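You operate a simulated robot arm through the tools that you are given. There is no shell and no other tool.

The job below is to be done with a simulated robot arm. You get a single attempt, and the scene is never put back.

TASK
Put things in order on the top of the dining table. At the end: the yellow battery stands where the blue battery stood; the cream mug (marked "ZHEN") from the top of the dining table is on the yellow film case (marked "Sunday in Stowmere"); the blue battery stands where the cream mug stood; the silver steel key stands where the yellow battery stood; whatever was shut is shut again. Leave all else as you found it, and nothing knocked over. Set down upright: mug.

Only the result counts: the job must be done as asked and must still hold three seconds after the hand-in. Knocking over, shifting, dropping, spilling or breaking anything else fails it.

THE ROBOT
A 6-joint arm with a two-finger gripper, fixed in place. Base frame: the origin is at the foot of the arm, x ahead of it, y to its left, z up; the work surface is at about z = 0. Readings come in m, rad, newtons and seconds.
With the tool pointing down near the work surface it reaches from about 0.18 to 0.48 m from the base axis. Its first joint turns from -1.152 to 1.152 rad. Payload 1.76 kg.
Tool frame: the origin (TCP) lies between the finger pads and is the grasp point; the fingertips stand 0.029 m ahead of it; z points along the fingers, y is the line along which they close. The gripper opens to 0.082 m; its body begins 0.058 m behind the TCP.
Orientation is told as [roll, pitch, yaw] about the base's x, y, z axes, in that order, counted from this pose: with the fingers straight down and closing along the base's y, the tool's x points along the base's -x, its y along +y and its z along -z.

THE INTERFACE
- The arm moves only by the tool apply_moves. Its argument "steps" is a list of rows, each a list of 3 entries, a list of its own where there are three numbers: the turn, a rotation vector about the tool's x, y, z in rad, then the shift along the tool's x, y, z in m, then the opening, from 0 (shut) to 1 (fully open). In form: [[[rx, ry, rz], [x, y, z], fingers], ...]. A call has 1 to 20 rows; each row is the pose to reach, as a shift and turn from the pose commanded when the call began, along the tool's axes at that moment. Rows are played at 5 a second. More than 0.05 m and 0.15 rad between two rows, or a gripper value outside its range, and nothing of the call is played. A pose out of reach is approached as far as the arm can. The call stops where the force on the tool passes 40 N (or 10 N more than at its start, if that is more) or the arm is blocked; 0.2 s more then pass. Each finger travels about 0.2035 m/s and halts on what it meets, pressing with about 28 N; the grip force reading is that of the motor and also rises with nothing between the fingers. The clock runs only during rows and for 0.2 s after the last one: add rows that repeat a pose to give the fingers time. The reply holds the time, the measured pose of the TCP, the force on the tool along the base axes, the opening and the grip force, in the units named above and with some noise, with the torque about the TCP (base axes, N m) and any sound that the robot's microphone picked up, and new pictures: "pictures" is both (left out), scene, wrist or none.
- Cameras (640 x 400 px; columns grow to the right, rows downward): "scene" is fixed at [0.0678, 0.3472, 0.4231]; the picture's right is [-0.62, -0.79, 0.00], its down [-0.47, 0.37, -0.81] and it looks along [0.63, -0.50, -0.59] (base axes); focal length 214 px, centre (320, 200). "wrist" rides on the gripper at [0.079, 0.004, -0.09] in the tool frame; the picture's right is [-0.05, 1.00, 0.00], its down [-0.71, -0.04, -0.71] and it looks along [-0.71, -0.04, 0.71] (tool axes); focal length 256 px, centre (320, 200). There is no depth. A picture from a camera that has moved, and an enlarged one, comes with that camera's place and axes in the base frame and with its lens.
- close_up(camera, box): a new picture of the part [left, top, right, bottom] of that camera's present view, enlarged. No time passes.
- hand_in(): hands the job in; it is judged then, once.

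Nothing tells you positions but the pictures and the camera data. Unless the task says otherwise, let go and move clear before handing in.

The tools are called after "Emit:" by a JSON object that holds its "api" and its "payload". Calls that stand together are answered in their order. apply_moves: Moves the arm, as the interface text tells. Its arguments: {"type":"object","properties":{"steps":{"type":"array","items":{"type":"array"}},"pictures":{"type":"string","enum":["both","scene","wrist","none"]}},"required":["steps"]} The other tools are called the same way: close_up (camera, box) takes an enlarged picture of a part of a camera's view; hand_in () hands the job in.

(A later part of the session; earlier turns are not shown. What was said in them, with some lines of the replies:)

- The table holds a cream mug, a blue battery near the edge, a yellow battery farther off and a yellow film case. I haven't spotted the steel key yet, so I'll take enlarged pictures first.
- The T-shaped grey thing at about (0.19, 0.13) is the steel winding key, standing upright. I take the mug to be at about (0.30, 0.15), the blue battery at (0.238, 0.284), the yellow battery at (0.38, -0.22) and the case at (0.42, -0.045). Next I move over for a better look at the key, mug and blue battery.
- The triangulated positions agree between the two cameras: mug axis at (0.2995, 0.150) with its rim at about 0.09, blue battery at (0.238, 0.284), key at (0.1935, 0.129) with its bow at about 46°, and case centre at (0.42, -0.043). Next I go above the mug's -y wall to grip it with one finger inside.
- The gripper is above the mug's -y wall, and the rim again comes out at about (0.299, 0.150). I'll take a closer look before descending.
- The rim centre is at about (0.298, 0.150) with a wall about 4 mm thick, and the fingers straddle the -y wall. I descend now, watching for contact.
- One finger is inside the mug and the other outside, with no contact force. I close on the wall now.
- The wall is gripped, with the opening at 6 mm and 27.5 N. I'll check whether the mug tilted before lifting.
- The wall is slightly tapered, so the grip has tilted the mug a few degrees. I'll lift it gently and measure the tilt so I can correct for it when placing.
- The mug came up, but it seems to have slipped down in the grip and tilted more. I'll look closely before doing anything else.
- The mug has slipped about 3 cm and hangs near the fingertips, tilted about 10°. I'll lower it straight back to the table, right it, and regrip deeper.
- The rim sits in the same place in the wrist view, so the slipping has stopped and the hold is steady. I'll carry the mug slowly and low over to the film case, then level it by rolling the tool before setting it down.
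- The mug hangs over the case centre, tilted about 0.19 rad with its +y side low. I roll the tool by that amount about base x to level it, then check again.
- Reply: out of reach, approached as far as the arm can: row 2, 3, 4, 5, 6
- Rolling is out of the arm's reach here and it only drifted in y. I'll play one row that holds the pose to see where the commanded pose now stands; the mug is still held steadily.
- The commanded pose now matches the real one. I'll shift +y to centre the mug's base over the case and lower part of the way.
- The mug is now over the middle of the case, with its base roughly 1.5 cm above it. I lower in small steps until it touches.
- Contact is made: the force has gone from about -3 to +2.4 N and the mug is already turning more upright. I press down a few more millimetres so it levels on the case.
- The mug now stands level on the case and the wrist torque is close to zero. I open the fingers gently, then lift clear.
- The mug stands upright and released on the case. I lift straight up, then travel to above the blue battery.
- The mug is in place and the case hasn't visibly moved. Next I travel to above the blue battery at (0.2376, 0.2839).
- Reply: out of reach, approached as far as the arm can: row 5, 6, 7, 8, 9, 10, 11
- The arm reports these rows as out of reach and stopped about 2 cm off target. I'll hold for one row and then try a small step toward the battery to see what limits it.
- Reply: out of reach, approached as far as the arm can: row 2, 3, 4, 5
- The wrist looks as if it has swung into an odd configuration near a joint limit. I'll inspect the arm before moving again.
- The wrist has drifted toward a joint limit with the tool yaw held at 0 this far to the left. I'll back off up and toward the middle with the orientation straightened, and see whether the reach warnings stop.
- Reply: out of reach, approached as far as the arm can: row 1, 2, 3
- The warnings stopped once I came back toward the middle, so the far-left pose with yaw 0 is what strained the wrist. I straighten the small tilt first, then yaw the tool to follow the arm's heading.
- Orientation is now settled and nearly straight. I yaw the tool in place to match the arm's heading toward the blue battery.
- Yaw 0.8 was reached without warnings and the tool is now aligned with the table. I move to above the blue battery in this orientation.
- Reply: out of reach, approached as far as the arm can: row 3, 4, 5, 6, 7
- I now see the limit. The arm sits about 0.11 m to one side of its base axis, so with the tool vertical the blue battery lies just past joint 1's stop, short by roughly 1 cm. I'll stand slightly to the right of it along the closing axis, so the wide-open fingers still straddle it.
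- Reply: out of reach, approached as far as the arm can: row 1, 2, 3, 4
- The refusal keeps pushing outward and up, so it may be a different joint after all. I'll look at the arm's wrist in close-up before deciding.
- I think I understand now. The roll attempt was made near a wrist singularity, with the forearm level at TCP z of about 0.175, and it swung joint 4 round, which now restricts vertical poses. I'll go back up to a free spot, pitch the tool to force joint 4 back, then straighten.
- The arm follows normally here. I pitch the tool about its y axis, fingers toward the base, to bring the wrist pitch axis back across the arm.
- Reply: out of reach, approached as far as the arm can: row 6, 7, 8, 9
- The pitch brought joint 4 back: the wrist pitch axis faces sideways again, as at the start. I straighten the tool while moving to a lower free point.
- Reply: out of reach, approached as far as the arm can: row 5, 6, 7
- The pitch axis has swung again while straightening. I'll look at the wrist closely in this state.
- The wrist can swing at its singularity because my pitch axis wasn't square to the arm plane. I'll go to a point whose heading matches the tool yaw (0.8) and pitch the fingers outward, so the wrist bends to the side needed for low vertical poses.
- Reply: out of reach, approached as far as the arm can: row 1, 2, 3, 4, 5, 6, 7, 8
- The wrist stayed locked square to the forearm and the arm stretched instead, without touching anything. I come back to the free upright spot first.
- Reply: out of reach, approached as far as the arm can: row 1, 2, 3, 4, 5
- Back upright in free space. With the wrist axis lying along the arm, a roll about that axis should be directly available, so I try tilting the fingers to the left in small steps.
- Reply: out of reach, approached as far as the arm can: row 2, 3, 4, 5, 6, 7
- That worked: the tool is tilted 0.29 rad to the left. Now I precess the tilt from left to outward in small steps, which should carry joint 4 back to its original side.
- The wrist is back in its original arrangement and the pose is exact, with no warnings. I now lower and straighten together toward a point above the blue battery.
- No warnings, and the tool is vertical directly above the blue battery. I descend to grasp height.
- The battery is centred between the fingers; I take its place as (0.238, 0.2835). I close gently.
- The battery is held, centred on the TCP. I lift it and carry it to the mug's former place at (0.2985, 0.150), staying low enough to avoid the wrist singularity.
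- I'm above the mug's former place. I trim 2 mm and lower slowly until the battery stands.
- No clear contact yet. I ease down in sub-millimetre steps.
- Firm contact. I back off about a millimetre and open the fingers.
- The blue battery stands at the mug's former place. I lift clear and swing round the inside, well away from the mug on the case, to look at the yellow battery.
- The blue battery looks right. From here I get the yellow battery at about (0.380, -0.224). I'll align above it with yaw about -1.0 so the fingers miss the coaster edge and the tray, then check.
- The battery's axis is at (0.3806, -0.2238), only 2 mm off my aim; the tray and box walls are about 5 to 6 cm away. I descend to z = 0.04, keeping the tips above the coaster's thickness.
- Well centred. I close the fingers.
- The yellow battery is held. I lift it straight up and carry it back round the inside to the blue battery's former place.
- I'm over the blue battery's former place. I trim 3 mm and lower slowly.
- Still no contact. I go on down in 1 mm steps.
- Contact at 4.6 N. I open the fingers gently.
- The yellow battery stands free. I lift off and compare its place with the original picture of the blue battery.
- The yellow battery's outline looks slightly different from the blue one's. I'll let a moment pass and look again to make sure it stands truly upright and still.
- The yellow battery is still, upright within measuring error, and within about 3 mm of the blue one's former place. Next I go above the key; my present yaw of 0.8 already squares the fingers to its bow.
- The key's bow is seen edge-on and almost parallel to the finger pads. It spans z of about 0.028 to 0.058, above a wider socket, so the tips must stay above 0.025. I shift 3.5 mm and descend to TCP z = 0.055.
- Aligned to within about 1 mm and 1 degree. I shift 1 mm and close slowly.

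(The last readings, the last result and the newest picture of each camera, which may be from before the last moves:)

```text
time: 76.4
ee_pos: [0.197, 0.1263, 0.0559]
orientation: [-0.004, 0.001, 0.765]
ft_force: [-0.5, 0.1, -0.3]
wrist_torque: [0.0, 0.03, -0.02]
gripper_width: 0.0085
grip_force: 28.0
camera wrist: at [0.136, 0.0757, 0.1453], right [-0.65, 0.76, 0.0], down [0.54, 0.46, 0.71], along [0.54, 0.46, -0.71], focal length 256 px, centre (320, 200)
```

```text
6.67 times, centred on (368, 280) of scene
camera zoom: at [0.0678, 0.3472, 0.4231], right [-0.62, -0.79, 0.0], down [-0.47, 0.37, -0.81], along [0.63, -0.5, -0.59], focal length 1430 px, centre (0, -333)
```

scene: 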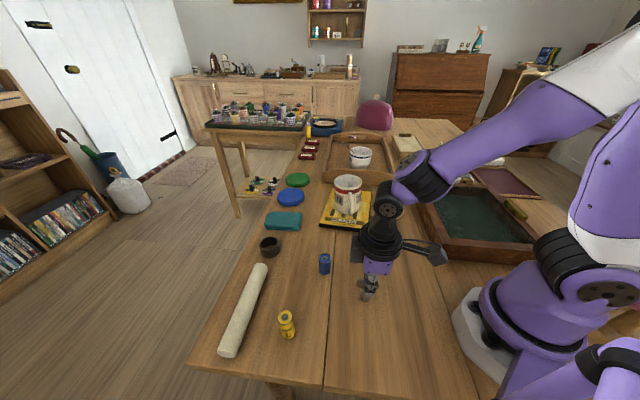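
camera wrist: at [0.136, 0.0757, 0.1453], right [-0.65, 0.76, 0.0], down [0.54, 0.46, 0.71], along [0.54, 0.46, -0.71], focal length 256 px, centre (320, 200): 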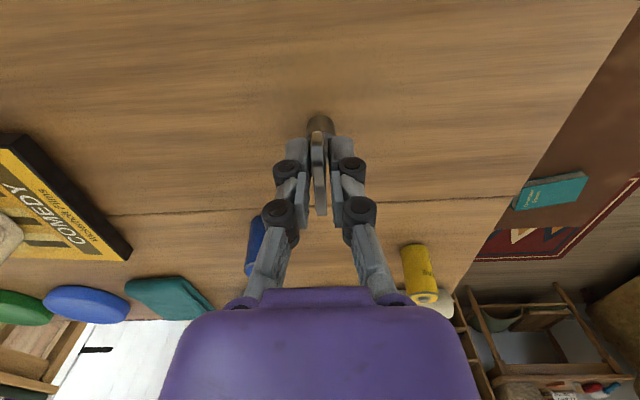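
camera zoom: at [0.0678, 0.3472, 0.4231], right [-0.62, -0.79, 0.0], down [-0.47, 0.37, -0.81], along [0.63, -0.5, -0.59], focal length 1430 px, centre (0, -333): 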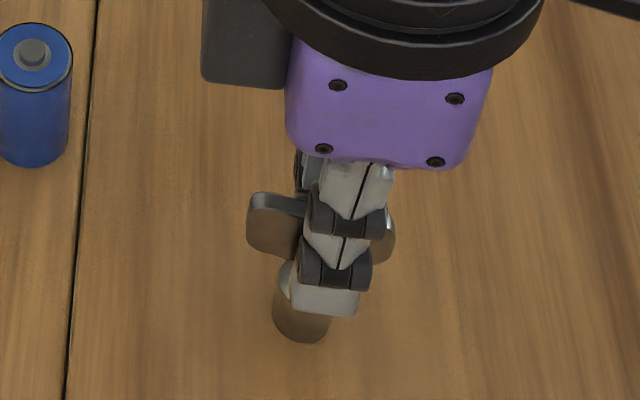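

The fingertips closed on the key's round neck (8.5 mm) rather than the flat bow. I reopen a little, raise 6 mm, and close on the bow's flat faces so it stays square.

Emit:
{"api": "apply_moves", "payload": {"steps": [[[0, 0, 0], [0, 0, 0], 0.14], [[0, 0, 0], [0, 0, 0], 0.2], [[0, 0, 0], [0, 0, 0], 0.3], [[0, 0, 0], [0, 0, -0.003], 0.3], [[0, 0, 0], [0, 0, -0.0065], 0.3], [[0, 0, 0], [0, 0, -0.0065], 0.3]], "pictures": "none"}}

Emit:
{"api": "close_up", "payload": {"camera": "wrist", "box": [220, 100, 420, 250]}}

Emit:
{"api": "close_up", "payload": {"camera": "scene", "box": [328, 250, 408, 310]}}

```text
time: 77.8
ee_pos: [0.1954, 0.1253, 0.061]
orientation: [-0.004, 0.001, 0.765]
ft_force: [0.5, -0.3, -0.8]
wrist_torque: [0.0, 0.0, -0.04]
gripper_width: 0.0242
grip_force: 0.0
```

```text
2.67 times, centred on (320, 175) of wrist
camera zoom: at [0.1352, 0.0764, 0.1509], right [-0.65, 0.76, 0.0], down [0.53, 0.46, 0.71], along [0.54, 0.46, -0.71], focal length 683 px, centre (320, 267)
```

zoom: 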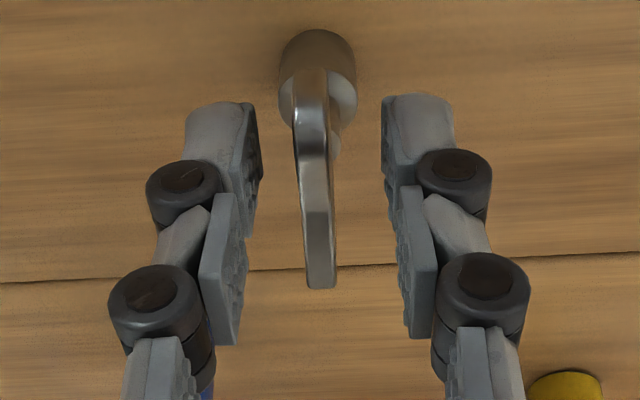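

```text
6.67 times, centred on (368, 280) of scene
camera zoom: at [0.0678, 0.3472, 0.4231], right [-0.62, -0.79, 0.0], down [-0.47, 0.37, -0.81], along [0.63, -0.5, -0.59], focal length 1430 px, centre (0, -333)
```

zoom: 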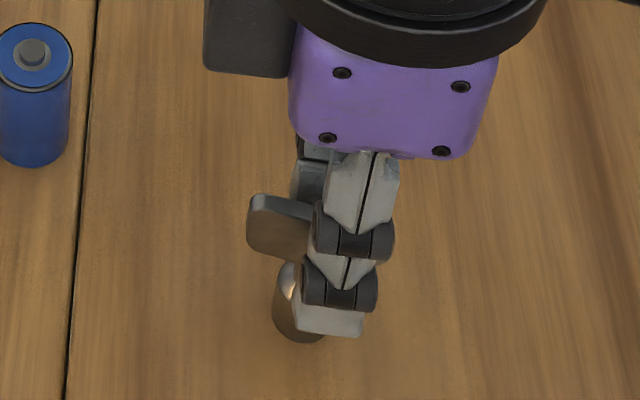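

The key stands untouched. I raise 2 mm more to be clear of the neck and close on the bow.

Emit:
{"api": "apply_moves", "payload": {"steps": [[[0, 0, 0], [0, 0, -0.002], 0.3], [[0, 0, 0], [0, 0, -0.002], 0.25], [[0, 0, 0], [0, 0, -0.002], 0.2], [[0, 0, 0], [0, 0, -0.002], 0.15], [[0, 0, 0], [0, 0, -0.002], 0.11], [[0, 0, 0], [0, 0, -0.002], 0.08], [[0, 0, 0], [0, 0, -0.002], 0.05], [[0, 0, 0], [0, 0, -0.002], 0.02], [[0, 0, 0], [0, 0, -0.002], 0.0], [[0, 0, 0], [0, 0, -0.002], 0.0]], "pictures": "none"}}

Emit:
{"api": "close_up", "payload": {"camera": "wrist", "box": [220, 100, 420, 250]}}

Emit:
{"api": "close_up", "payload": {"camera": "scene", "box": [328, 250, 408, 310]}}

```text
time: 80.0
ee_pos: [0.1944, 0.127, 0.063]
orientation: [-0.004, 0.002, 0.764]
ft_force: [0.0, 0.2, 0.4]
wrist_torque: [0.01, 0.01, -0.01]
gripper_width: 0.0061
grip_force: 28.3
```

```text
2.67 times, centred on (320, 175) of wrist
camera zoom: at [0.1352, 0.0766, 0.1527], right [-0.65, 0.76, 0.0], down [0.54, 0.46, 0.71], along [0.54, 0.46, -0.71], focal length 683 px, centre (320, 267)
```

zoom: 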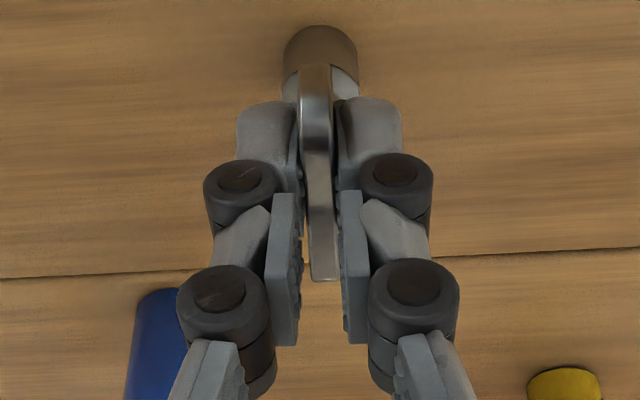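

```text
6.67 times, centred on (368, 280) of scene
camera zoom: at [0.0678, 0.3472, 0.4231], right [-0.62, -0.79, 0.0], down [-0.47, 0.37, -0.81], along [0.63, -0.5, -0.59], focal length 1430 px, centre (0, -333)
```

zoom: 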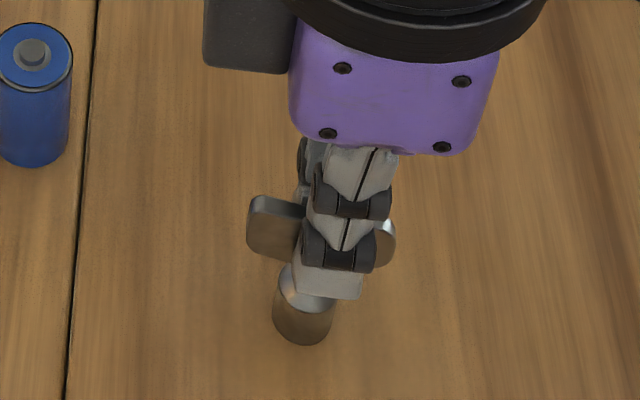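

The bow is gripped (6.1 mm). I lift 6 cm and check that the key hangs straight.

Emit:
{"api": "apply_moves", "payload": {"steps": [[[0, 0, 0], [0, 0, -0.008], 0], [[0, 0, 0], [0, 0, -0.02], 0], [[0, 0, 0], [0, 0, -0.04], 0], [[0, 0, 0], [0, 0, -0.06], 0], [[0, 0, 0], [0, 0, -0.06], 0]], "pictures": "none"}}

Emit:
{"api": "close_up", "payload": {"camera": "wrist", "box": [220, 100, 420, 250]}}

Emit:
{"api": "close_up", "payload": {"camera": "scene", "box": [338, 230, 418, 290]}}

```text
time: 81.2
ee_pos: [0.1946, 0.125, 0.1219]
orientation: [-0.005, 0.003, 0.765]
ft_force: [0.0, -0.1, 0.4]
wrist_torque: [-0.04, -0.01, -0.02]
gripper_width: 0.0059
grip_force: 28.0
```

```text
2.67 times, centred on (320, 175) of wrist
camera zoom: at [0.1346, 0.075, 0.2123], right [-0.65, 0.76, 0.0], down [0.53, 0.46, 0.71], along [0.54, 0.46, -0.71], focal length 683 px, centre (320, 267)
```

zoom: 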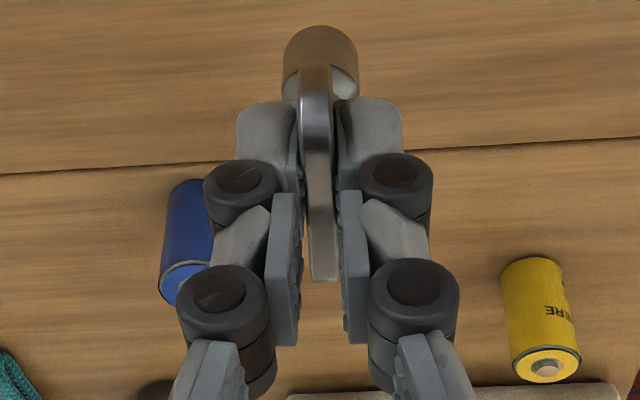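

```text
6.67 times, centred on (378, 260) of scene
camera zoom: at [0.0678, 0.3472, 0.4231], right [-0.62, -0.79, 0.0], down [-0.47, 0.37, -0.81], along [0.63, -0.5, -0.59], focal length 1430 px, centre (-67, -200)
```

zoom: 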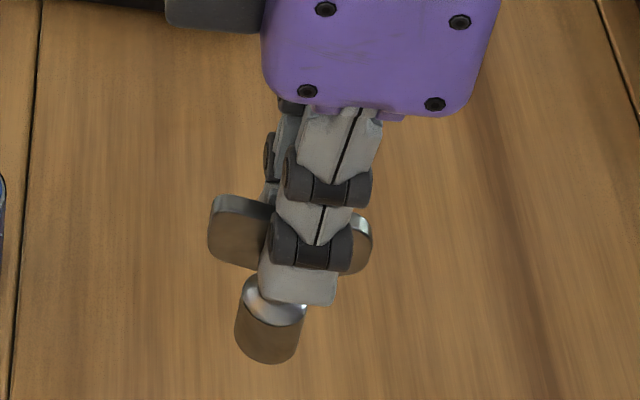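

The key is held firmly and upright. I carry it round the inside to above the yellow battery's former place at (0.380, -0.2243).

Emit:
{"api": "apply_moves", "payload": {"steps": [[[0, 0, 0.105], [0.0133, -0.0288, -0.0181], 0], [[0, 0, 0.225], [0.0267, -0.0616, -0.0331], 0], [[0, 0, 0.355], [0.0409, -0.0966, -0.0381], 0], [[0, 0, 0.485], [0.0557, -0.1308, -0.0381], 0], [[0, 0, 0.615], [0.0714, -0.1644, -0.0381], 0], [[0, 0, 0.755], [0.0855, -0.1979, -0.0381], 0], [[0, 0, 0.895], [0.0962, -0.2307, -0.0381], 0], [[0, 0, 1.035], [0.104, -0.262, -0.0381], 0], [[0, 0, 1.175], [0.1084, -0.2911, -0.0331], 0], [[0, 0, 1.315], [0.1099, -0.3172, -0.0281], 0], [[0, 0, 1.455], [0.1102, -0.3392, -0.0231], 0], [[0, 0, 1.585], [0.1098, -0.3575, -0.0181], 0], [[0, 0, 1.685], [0.1089, -0.371, -0.0081], 0], [[0, 0, 1.765], [0.1082, -0.3804, 0.0019], 0], [[0, 0, 1.765], [0.1082, -0.3804, 0.0019], 0]], "pictures": "both"}}

Emit:
{"api": "close_up", "payload": {"camera": "scene", "box": [350, 110, 450, 220]}}

Emit:
{"api": "close_up", "payload": {"camera": "wrist", "box": [220, 60, 420, 210]}}

```text
time: 84.4
ee_pos: [0.38, -0.2245, 0.1227]
orientation: [0.0, -0.005, -1.003]
ft_force: [-0.4, 0.0, -0.4]
wrist_torque: [0.02, 0.02, 0.01]
gripper_width: 0.0062
grip_force: 28.0
camera wrist: at [0.3404, -0.1525, 0.212], right [0.87, 0.49, 0.0], down [0.35, -0.61, 0.71], along [0.35, -0.62, -0.7], focal length 256 px, centre (320, 200)
```

scene: 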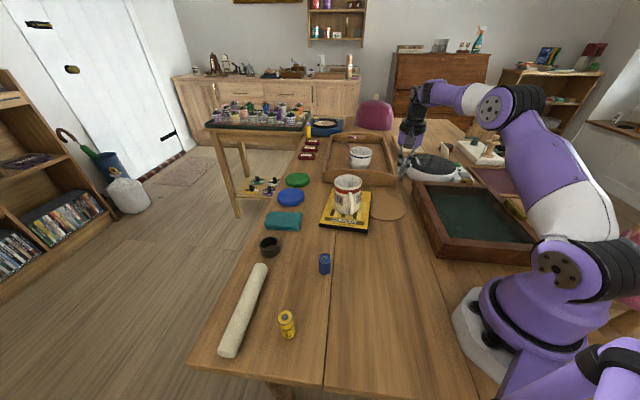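
wrist: 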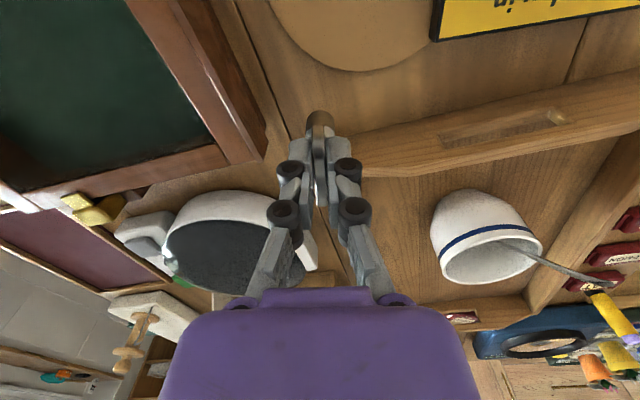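

```text
3.64 times, centred on (400, 165) of scene
camera zoom: at [0.0678, 0.3472, 0.4231], right [-0.62, -0.79, 0.0], down [-0.47, 0.37, -0.81], along [0.63, -0.5, -0.59], focal length 780 px, centre (29, 327)
```

zoom: 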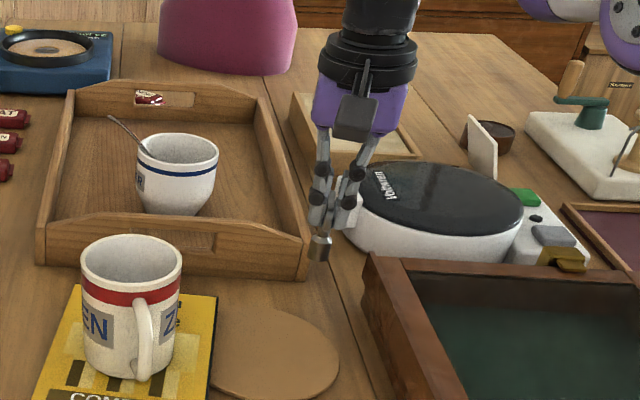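

```text
2.67 times, centred on (320, 135) of wrist
camera zoom: at [0.3404, -0.1525, 0.212], right [0.87, 0.49, 0.0], down [0.35, -0.61, 0.71], along [0.35, -0.62, -0.7], focal length 683 px, centre (320, 373)
```

zoom: 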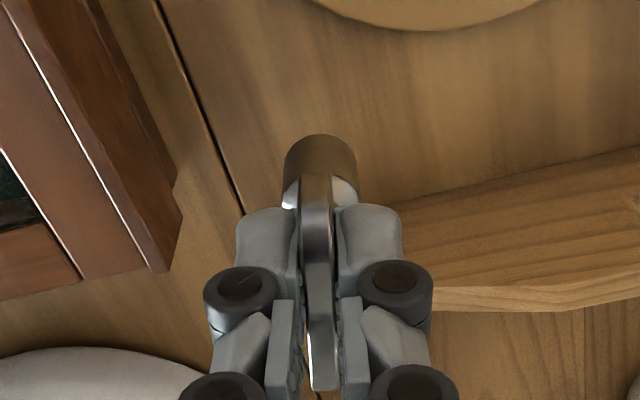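

The key hangs over (0.380, -0.224), right on target. I lower it slowly toward the table.

Emit:
{"api": "apply_moves", "payload": {"steps": [[[0, 0, 0], [0, 0, 0.015], 0], [[0, 0, 0], [0, 0, 0.03], 0], [[0, 0, 0], [0, 0, 0.043], 0], [[0, 0, 0], [0, 0, 0.051], 0], [[0, 0, 0], [0, 0, 0.055], 0], [[0, 0, 0], [0, 0, 0.0575], 0], [[0, 0, 0], [0, 0, 0.0575], 0]], "pictures": "none"}}

```text
time: 86.0
ee_pos: [0.3789, -0.2237, 0.0657]
orientation: [-0.001, -0.005, -1.002]
ft_force: [-0.2, -0.4, -0.5]
wrist_torque: [0.02, -0.03, 0.0]
gripper_width: 0.0061
grip_force: 28.3
```

Emit:
{"api": "apply_moves", "payload": {"steps": [[[0, 0, 0], [0, 0, 0.0008], 0], [[0, 0, 0], [0, 0, 0.0016], 0]], "pictures": "none"}}

Emit:
{"api": "close_up", "payload": {"camera": "scene", "box": [370, 160, 420, 205]}}

```text
time: 86.6
ee_pos: [0.3808, -0.2245, 0.0644]
orientation: [-0.003, -0.006, -1.001]
ft_force: [0.4, 0.3, -0.5]
wrist_torque: [0.0, 0.02, -0.03]
gripper_width: 0.0058
grip_force: 28.3
```

```text
8.89 times, centred on (395, 182) of scene
camera zoom: at [0.0678, 0.3472, 0.4231], right [-0.62, -0.79, 0.0], down [-0.47, 0.37, -0.81], along [0.63, -0.5, -0.59], focal length 1906 px, centre (-347, 356)
```

zoom: 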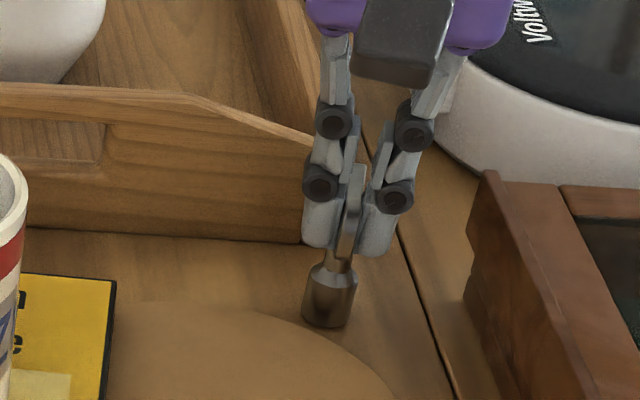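

The key's base is about a millimetre above the table. I go on in sub-millimetre steps until it touches.

Emit:
{"api": "apply_moves", "payload": {"steps": [[[0, 0, 0], [0, 0, 0.0007], 0], [[0, 0, 0], [0, 0, 0.0014], 0]], "pictures": "none"}}

```text
time: 87.2
ee_pos: [0.3808, -0.222, 0.0622]
orientation: [0.0, -0.005, -1.002]
ft_force: [-0.3, -0.3, 1.3]
wrist_torque: [-0.03, -0.02, 0.02]
gripper_width: 0.0062
grip_force: 28.3
```

Emit:
{"api": "apply_moves", "payload": {"steps": [[[0, 0, 0], [0, 0, 0.0004], 0], [[0, 0, 0], [0, 0, 0.0008], 0]], "pictures": "none"}}

Emit:
{"api": "close_up", "payload": {"camera": "scene", "box": [370, 160, 420, 205]}}

```text
time: 87.8
ee_pos: [0.3798, -0.2238, 0.063]
orientation: [-0.001, -0.006, -0.999]
ft_force: [2.3, 1.9, 7.2]
wrist_torque: [0.12, -0.11, 0.01]
gripper_width: 0.0059
grip_force: 27.8
```

```text
8.89 times, centred on (395, 182) of scene
camera zoom: at [0.0678, 0.3473, 0.4231], right [-0.62, -0.79, 0.0], down [-0.47, 0.37, -0.81], along [0.63, -0.5, -0.59], focal length 1906 px, centre (-347, 356)
```

zoom: 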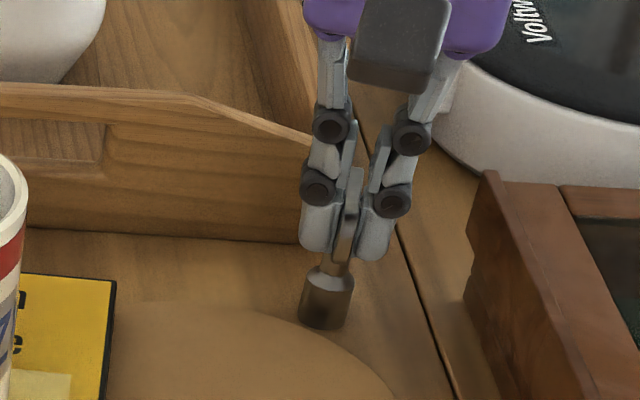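

The key is on the table, at the same TCP height as when I picked it up. I relieve the press by half a millimetre and open slowly.

Emit:
{"api": "apply_moves", "payload": {"steps": [[[0, 0, 0], [0, 0, -0.0006], 0], [[0, 0, 0], [0, 0, -0.0006], 0.06], [[0, 0, 0], [0, 0, -0.0006], 0.1], [[0, 0, 0], [0, 0, -0.0006], 0.14], [[0, 0, 0], [0, 0, -0.0006], 0.2], [[0, 0, 0], [0, 0, -0.0006], 0.28], [[0, 0, 0], [0, 0, -0.0006], 0.36], [[0, 0, 0], [0, 0, -0.0006], 0.42], [[0, 0, 0], [0, 0, -0.0006], 0.42]], "pictures": "wrist"}}

Emit:
{"api": "close_up", "payload": {"camera": "scene", "box": [370, 160, 420, 205]}}

Emit:
{"api": "close_up", "payload": {"camera": "wrist", "box": [220, 80, 420, 230]}}

```text
time: 89.8
ee_pos: [0.3808, -0.2244, 0.0613]
orientation: [-0.003, -0.005, -1.003]
ft_force: [0.6, 1.2, 0.2]
wrist_torque: [0.01, -0.01, -0.02]
gripper_width: 0.0345
grip_force: 0.1
camera wrist: at [0.3402, -0.1526, 0.1511], right [0.87, 0.49, 0.0], down [0.35, -0.61, 0.71], along [0.35, -0.62, -0.7], focal length 256 px, centre (320, 200)
```

wrist: 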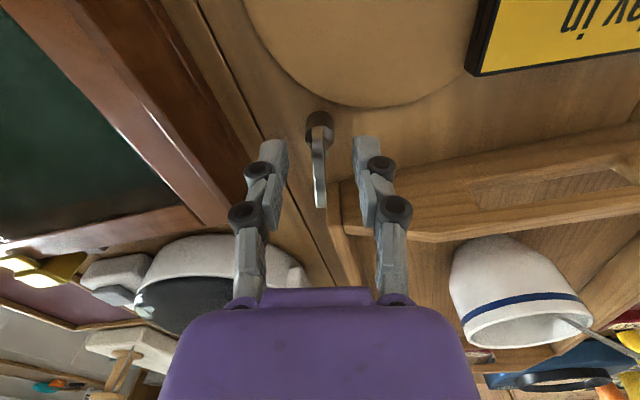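

```text
8.89 times, centred on (395, 182) of scene
camera zoom: at [0.0678, 0.3472, 0.4231], right [-0.62, -0.79, 0.0], down [-0.47, 0.37, -0.81], along [0.63, -0.5, -0.59], focal length 1906 px, centre (-347, 356)
```

zoom: 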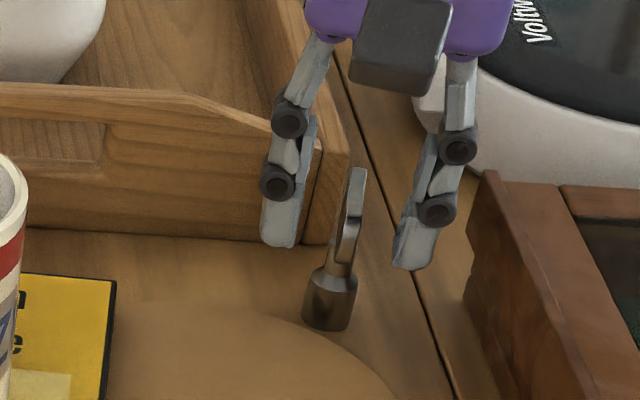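

```text
2.67 times, centred on (320, 155) of wrist
camera zoom: at [0.3402, -0.1526, 0.1511], right [0.87, 0.49, 0.0], down [0.35, -0.61, 0.71], along [0.35, -0.62, -0.7], focal length 683 px, centre (320, 320)
```

zoom: 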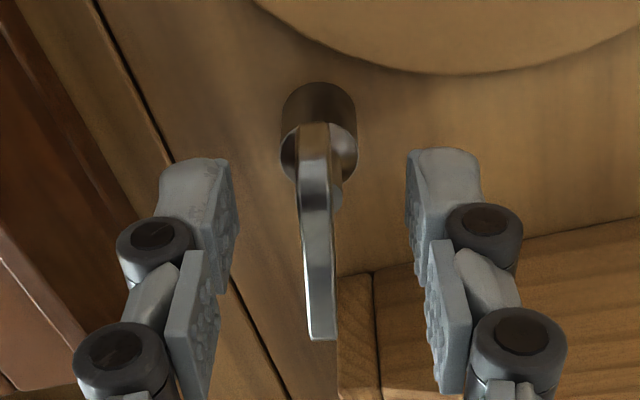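

The key stands by itself. I lift straight up, then draw back toward the base and check everything.

Emit:
{"api": "apply_moves", "payload": {"steps": [[[0, 0, 0], [0, 0, -0.015], 0.42], [[0, 0, 0], [0, 0, -0.035], 0.42], [[0, 0, 0], [0, 0, -0.06], 0.42], [[0, 0, 0], [0, 0, -0.085], 0.42], [[0, 0, 0], [0.03, 0, -0.09], 0.42], [[0, 0, 0], [0.065, 0, -0.095], 0.42], [[0, 0, 0], [0.1, 0, -0.1], 0.42], [[0, 0, 0], [0.1, 0, -0.1], 0.42]], "pictures": "both"}}

Emit:
{"api": "close_up", "payload": {"camera": "scene", "box": [352, 165, 448, 225]}}

Emit:
{"api": "close_up", "payload": {"camera": "scene", "box": [220, 220, 420, 345]}}

Emit:
{"api": "close_up", "payload": {"camera": "scene", "box": [280, 120, 440, 220]}}

Emit:
{"api": "close_up", "payload": {"camera": "scene", "box": [248, 300, 328, 350]}}

```text
time: 91.6
ee_pos: [0.3265, -0.1363, 0.1608]
orientation: [0.0, -0.006, -1.004]
ft_force: [0.0, 0.0, -0.9]
wrist_torque: [0.01, -0.01, -0.01]
gripper_width: 0.0348
grip_force: 0.0
camera wrist: at [0.2859, -0.0655, 0.2497], right [0.87, 0.49, 0.0], down [0.35, -0.61, 0.71], along [0.35, -0.62, -0.7], focal length 256 px, centre (320, 200)
```

scene: 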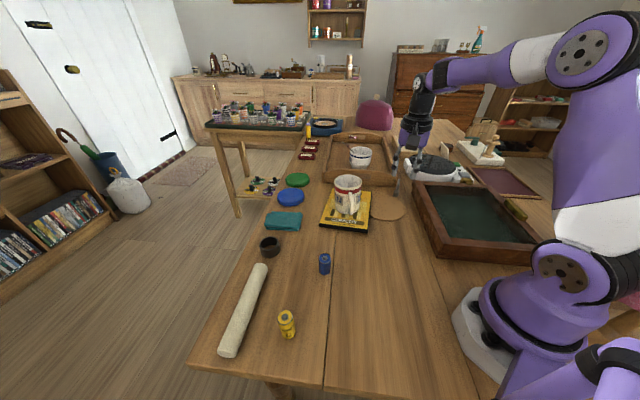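
wrist: 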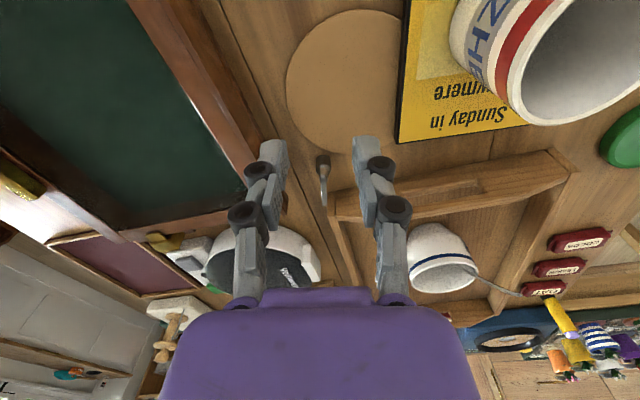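

```text
6.67 times, centred on (400, 195) of scene
camera zoom: at [0.0678, 0.3473, 0.4231], right [-0.62, -0.79, 0.0], down [-0.47, 0.37, -0.81], along [0.63, -0.5, -0.59], focal length 1430 px, centre (-213, 233)
```

zoom: 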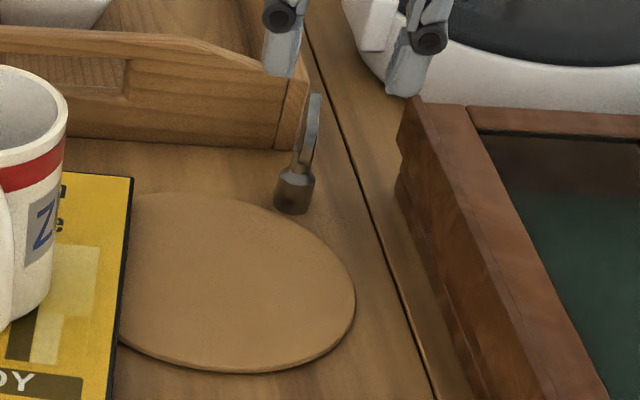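

```text
3.20 times, centred on (320, 282) of scene
camera zoom: at [0.0678, 0.3473, 0.4231], right [-0.62, -0.79, 0.0], down [-0.47, 0.37, -0.81], along [0.63, -0.5, -0.59], focal length 686 px, centre (320, -64)
```

zoom: 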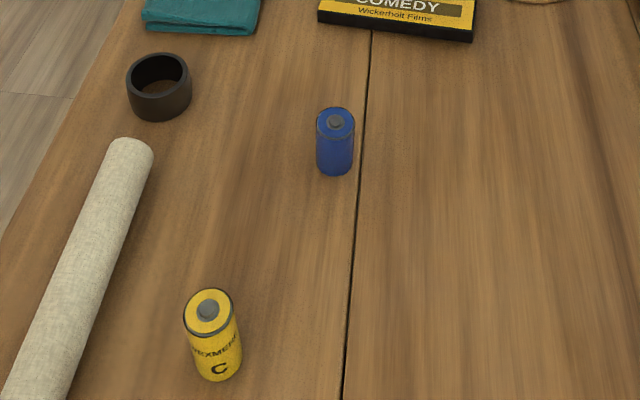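

```text
4.00 times, centred on (360, 170) of scene
camera zoom: at [0.0678, 0.3473, 0.4231], right [-0.62, -0.79, 0.0], down [-0.47, 0.37, -0.81], along [0.63, -0.5, -0.59], focal length 858 px, centre (160, 320)
```

zoom: 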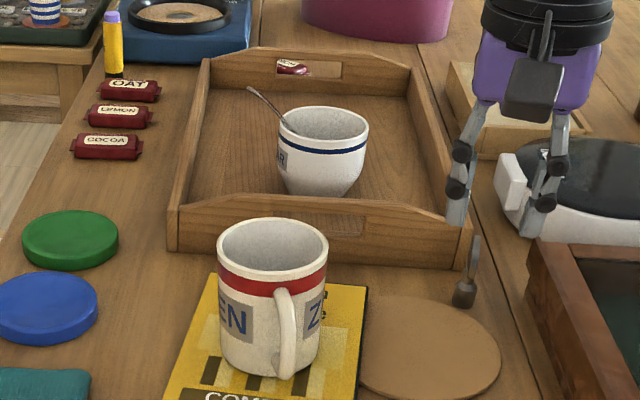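

```text
8.00 times, centred on (288, 325) of scene
camera zoom: at [0.0678, 0.3473, 0.4231], right [-0.62, -0.79, 0.0], down [-0.47, 0.37, -0.81], along [0.63, -0.5, -0.59], focal length 1716 px, centre (576, -800)
```

zoom: 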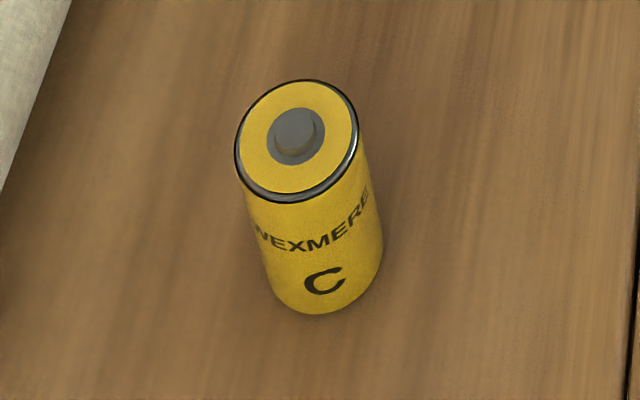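

Everything is where it should be:
- **Mug:** upright on the yellow film case.
- **Blue battery:** standing where the mug stood.
- **Yellow battery:** standing within about 4 mm of where the blue one stood.
- **Key:** standing where the yellow battery stood.

The case, coaster, tray and other objects match the first pictures. The gripper is empty and well clear, so I hand in.

Emit:
{"api": "hand_in", "payload": {}}

```text
The job is handed in.
```

I've handed the job in, and the final pictures show every item where you asked; I haven't seen the judge's verdict.

| Item | Where it is now |
|---|---|
| Cream "ZHEN" mug | Upright on the yellow "Sunday in Stowmere" film case |
| Blue battery | Standing where the mug stood |
| Yellow battery | Standing within about 4 mm of where the blue battery stood |
| Silver steel key | Standing on its socket end where the yellow battery stood |

- **Yellow battery:** it may lean by about 3 degrees. Two camera views hinted at this, which is close to my measuring error. It had not moved in the roughly 20 seconds between my first and last look.
- **Mug:** it slipped about 3 cm in the grip while I was carrying it. I set it down level and it was not dropped.
- **Film case:** it may have shifted a millimetre or two as the mug settled, but the final picture matches the first.
- **Everything else:** nothing was knocked over, and the other objects near the work match the first pictures. I opened nothing, so there was nothing to shut again.
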